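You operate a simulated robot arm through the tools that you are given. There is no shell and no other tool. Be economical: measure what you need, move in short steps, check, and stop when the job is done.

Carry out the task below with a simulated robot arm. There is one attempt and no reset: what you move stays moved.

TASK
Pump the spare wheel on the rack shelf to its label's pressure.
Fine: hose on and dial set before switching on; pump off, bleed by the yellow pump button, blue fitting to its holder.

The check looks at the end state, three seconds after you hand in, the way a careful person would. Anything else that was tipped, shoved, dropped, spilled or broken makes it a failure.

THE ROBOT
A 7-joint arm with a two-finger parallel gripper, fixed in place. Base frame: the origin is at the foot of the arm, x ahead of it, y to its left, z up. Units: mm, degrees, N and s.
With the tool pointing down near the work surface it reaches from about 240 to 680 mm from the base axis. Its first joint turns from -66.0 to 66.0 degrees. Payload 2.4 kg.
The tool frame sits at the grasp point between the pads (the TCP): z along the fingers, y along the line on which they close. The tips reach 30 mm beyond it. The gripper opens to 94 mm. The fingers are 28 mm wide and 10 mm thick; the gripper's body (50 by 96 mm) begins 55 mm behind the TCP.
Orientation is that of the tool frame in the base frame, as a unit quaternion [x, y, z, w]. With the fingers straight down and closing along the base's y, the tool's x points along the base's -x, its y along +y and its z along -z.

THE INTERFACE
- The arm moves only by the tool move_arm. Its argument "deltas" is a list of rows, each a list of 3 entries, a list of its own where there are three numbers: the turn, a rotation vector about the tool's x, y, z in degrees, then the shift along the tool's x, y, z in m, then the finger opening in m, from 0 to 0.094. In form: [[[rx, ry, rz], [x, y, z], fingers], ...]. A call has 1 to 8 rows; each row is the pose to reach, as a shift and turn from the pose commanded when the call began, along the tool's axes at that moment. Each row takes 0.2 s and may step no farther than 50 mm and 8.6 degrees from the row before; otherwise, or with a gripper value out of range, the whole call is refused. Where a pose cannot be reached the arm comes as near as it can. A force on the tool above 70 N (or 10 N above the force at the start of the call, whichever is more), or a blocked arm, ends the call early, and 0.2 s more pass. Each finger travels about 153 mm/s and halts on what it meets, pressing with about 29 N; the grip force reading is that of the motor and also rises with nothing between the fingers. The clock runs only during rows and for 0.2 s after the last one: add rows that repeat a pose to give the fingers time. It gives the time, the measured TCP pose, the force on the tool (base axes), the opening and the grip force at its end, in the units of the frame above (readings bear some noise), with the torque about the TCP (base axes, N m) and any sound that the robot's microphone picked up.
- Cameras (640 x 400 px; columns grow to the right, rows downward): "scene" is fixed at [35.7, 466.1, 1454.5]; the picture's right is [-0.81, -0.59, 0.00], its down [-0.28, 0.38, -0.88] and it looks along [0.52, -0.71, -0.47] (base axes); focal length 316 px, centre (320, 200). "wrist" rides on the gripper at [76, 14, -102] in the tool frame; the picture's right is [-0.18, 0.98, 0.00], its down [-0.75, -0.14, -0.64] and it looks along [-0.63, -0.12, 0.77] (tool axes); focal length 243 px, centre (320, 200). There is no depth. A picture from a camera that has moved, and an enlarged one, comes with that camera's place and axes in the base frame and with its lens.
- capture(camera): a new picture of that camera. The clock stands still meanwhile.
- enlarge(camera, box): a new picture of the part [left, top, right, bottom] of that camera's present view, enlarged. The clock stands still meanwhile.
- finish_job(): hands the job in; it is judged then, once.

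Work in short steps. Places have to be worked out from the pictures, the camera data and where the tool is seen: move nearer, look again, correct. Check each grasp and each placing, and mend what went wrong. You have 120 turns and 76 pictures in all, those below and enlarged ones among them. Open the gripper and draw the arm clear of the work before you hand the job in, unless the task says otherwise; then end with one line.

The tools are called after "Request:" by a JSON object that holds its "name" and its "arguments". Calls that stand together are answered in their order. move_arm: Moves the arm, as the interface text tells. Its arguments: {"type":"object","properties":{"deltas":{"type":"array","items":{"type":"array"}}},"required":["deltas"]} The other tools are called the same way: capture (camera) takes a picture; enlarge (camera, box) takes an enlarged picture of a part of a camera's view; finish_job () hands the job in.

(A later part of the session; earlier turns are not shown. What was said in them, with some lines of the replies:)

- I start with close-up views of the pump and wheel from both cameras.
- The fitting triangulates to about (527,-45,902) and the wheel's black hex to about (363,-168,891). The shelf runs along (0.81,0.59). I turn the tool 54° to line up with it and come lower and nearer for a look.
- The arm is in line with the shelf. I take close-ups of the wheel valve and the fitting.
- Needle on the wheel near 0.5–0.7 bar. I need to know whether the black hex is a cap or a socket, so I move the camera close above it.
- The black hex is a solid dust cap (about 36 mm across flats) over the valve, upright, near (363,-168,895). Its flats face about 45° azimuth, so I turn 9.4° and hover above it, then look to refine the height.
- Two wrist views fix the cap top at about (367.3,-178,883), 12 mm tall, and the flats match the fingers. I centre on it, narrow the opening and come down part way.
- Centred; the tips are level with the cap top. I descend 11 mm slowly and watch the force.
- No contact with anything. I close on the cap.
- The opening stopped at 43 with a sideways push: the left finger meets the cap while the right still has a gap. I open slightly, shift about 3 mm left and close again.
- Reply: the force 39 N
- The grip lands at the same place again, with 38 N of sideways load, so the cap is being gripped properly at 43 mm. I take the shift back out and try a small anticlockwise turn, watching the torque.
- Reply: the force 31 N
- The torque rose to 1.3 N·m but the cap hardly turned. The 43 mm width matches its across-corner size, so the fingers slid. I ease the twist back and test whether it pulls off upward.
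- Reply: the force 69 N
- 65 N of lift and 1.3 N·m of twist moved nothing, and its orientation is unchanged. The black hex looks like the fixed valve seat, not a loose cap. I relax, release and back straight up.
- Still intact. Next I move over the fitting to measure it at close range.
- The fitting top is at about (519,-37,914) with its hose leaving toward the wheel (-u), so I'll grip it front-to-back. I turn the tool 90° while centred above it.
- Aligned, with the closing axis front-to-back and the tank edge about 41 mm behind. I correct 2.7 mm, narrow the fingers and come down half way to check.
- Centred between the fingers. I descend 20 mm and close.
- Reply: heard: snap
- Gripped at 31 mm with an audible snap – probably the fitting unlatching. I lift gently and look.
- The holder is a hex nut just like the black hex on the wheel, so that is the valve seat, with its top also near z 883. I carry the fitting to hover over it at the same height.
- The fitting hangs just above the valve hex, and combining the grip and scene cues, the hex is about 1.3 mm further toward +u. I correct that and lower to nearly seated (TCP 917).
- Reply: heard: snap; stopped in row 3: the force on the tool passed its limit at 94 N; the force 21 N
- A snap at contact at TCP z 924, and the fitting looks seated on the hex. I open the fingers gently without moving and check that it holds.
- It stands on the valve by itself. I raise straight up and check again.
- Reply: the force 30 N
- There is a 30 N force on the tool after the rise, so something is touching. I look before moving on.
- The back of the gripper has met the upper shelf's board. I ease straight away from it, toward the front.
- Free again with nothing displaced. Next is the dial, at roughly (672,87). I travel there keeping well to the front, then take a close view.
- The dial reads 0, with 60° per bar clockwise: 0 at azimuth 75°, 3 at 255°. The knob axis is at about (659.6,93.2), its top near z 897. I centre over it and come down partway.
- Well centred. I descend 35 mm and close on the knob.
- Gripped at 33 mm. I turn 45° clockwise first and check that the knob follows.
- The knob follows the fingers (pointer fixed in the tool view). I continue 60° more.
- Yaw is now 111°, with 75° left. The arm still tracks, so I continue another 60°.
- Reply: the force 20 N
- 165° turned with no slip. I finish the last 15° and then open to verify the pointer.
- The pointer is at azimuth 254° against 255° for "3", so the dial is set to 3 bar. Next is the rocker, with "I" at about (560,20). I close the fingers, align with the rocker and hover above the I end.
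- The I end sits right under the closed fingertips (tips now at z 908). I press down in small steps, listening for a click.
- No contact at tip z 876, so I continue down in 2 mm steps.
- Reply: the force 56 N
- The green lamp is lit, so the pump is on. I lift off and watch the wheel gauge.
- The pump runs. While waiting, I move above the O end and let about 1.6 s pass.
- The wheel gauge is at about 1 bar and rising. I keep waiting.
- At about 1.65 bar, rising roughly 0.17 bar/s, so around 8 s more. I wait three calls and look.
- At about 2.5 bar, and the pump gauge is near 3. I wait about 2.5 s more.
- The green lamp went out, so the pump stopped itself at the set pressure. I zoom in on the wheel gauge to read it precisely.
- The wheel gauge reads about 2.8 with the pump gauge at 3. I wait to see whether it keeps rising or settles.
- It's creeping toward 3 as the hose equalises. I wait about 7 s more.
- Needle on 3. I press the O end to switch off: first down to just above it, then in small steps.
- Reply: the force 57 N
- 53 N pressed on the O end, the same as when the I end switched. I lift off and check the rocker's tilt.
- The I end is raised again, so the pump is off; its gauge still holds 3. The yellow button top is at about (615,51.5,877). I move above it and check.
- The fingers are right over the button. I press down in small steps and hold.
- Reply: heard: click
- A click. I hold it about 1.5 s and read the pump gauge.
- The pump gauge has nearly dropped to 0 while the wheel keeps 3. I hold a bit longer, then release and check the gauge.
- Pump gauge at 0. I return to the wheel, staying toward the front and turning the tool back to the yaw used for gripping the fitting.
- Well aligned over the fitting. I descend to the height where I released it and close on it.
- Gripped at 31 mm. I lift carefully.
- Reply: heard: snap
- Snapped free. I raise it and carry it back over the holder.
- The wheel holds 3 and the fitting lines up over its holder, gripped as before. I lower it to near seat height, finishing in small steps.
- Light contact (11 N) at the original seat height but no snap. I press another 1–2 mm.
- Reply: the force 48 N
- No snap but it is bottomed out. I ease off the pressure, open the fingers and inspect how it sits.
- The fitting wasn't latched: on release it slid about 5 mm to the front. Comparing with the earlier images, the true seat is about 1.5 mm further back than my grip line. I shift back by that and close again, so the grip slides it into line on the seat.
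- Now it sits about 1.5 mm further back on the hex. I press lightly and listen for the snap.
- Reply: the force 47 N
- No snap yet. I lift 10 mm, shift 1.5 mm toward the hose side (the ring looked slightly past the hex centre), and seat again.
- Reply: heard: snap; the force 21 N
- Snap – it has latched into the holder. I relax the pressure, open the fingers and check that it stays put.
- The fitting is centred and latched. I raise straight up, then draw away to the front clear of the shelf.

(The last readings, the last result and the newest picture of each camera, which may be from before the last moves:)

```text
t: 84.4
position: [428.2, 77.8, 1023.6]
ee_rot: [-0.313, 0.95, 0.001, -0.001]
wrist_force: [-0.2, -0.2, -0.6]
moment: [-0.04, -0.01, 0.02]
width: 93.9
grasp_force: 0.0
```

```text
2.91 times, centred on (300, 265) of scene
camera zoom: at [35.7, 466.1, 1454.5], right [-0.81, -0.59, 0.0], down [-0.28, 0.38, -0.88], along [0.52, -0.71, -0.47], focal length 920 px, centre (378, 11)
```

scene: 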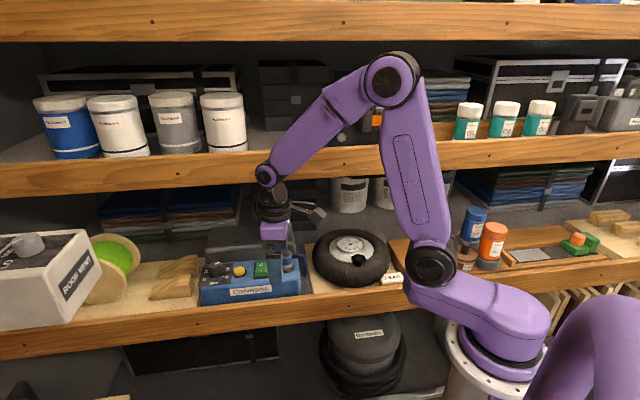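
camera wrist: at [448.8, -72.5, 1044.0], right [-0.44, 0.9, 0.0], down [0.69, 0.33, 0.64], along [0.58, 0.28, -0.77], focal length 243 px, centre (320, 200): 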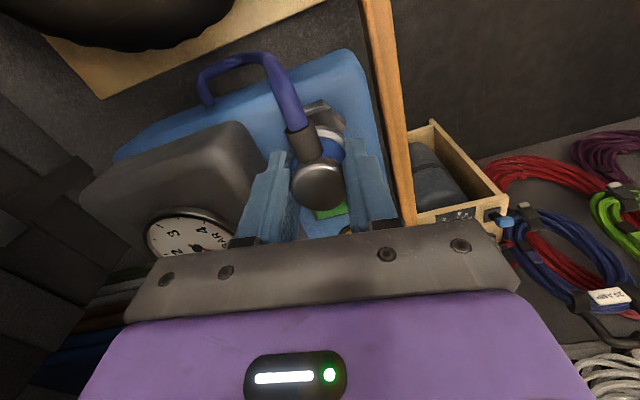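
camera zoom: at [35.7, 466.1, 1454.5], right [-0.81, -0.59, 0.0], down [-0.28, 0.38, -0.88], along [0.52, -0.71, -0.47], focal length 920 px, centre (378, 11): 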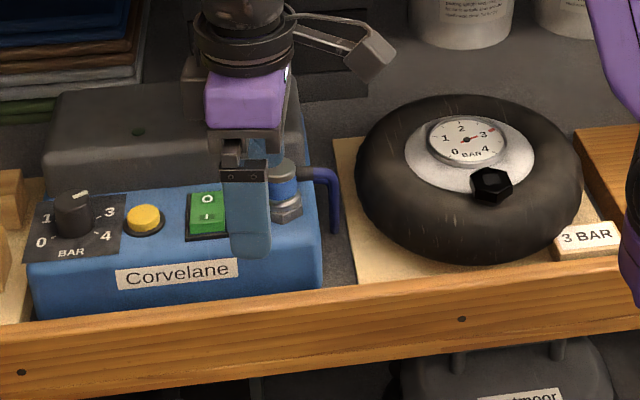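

Everything is in place. I raise the arm a bit more and take a last look at the gauges.

Request:
{"name": "move_arm", "arguments": {"deltas": [[[0, 0, 0], [0, 0.03, -0.04], 0.094], [[0, 0, 0], [0, 0.05, -0.08], 0.094], [[0, 0, 0], [0, 0.06, -0.12], 0.094]]}}

Request:
{"name": "enlarge", "arguments": {"camera": "scene", "box": [230, 215, 390, 305]}}

Request:
{"name": "enlarge", "arguments": {"camera": "scene", "box": [332, 230, 372, 255]}}

```text
t: 85.2
position: [393.2, 128.1, 1143.9]
ee_rot: [-0.313, 0.95, 0.001, -0.001]
wrist_force: [-0.5, 0.0, 0.6]
moment: [0.01, 0.02, -0.02]
width: 94.1
grasp_force: 0.1
```

```text
4.00 times, centred on (310, 260) of scene
camera zoom: at [35.7, 466.1, 1454.5], right [-0.81, -0.59, 0.0], down [-0.28, 0.38, -0.88], along [0.52, -0.71, -0.47], focal length 1265 px, centre (360, -40)
```

zoom: 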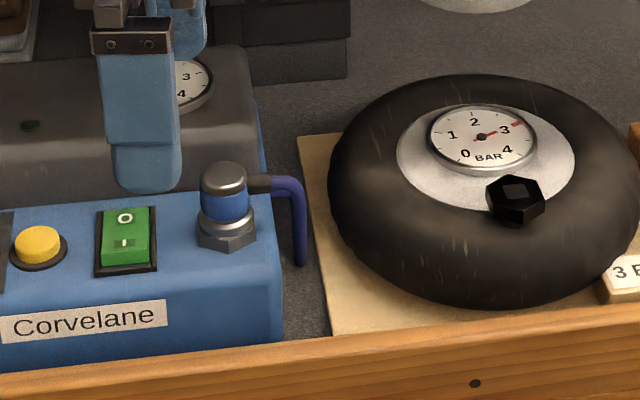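

```text
16.00 times, centred on (352, 242) of scene
camera zoom: at [35.7, 466.1, 1454.5], right [-0.81, -0.59, 0.0], down [-0.28, 0.38, -0.88], along [0.52, -0.71, -0.47], focal length 5059 px, centre (-192, -480)
```

zoom: 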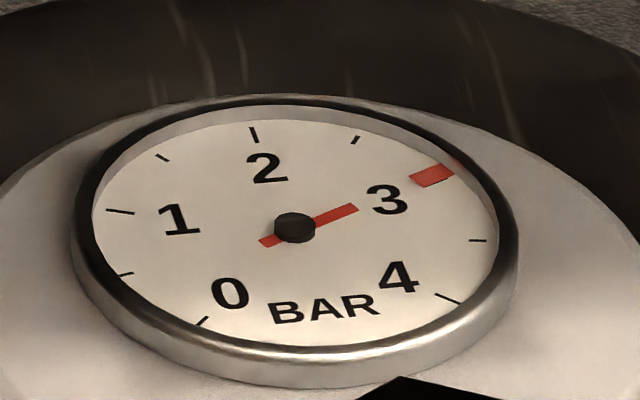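

The wheel reads 3 bar, the pump is off and bled, the fitting is latched in its holder, and the arm is clear, so I hand in.

Request:
{"name": "finish_job", "arguments": {}}

```text
The job is handed in.
```

The spare wheel is at 3 bar as its label asks, the pump is off and bled to 0, and the blue fitting is latched in its holder; on the way the gripper pressed on the upper shelf board (about 30 N), and I saw nothing displaced.
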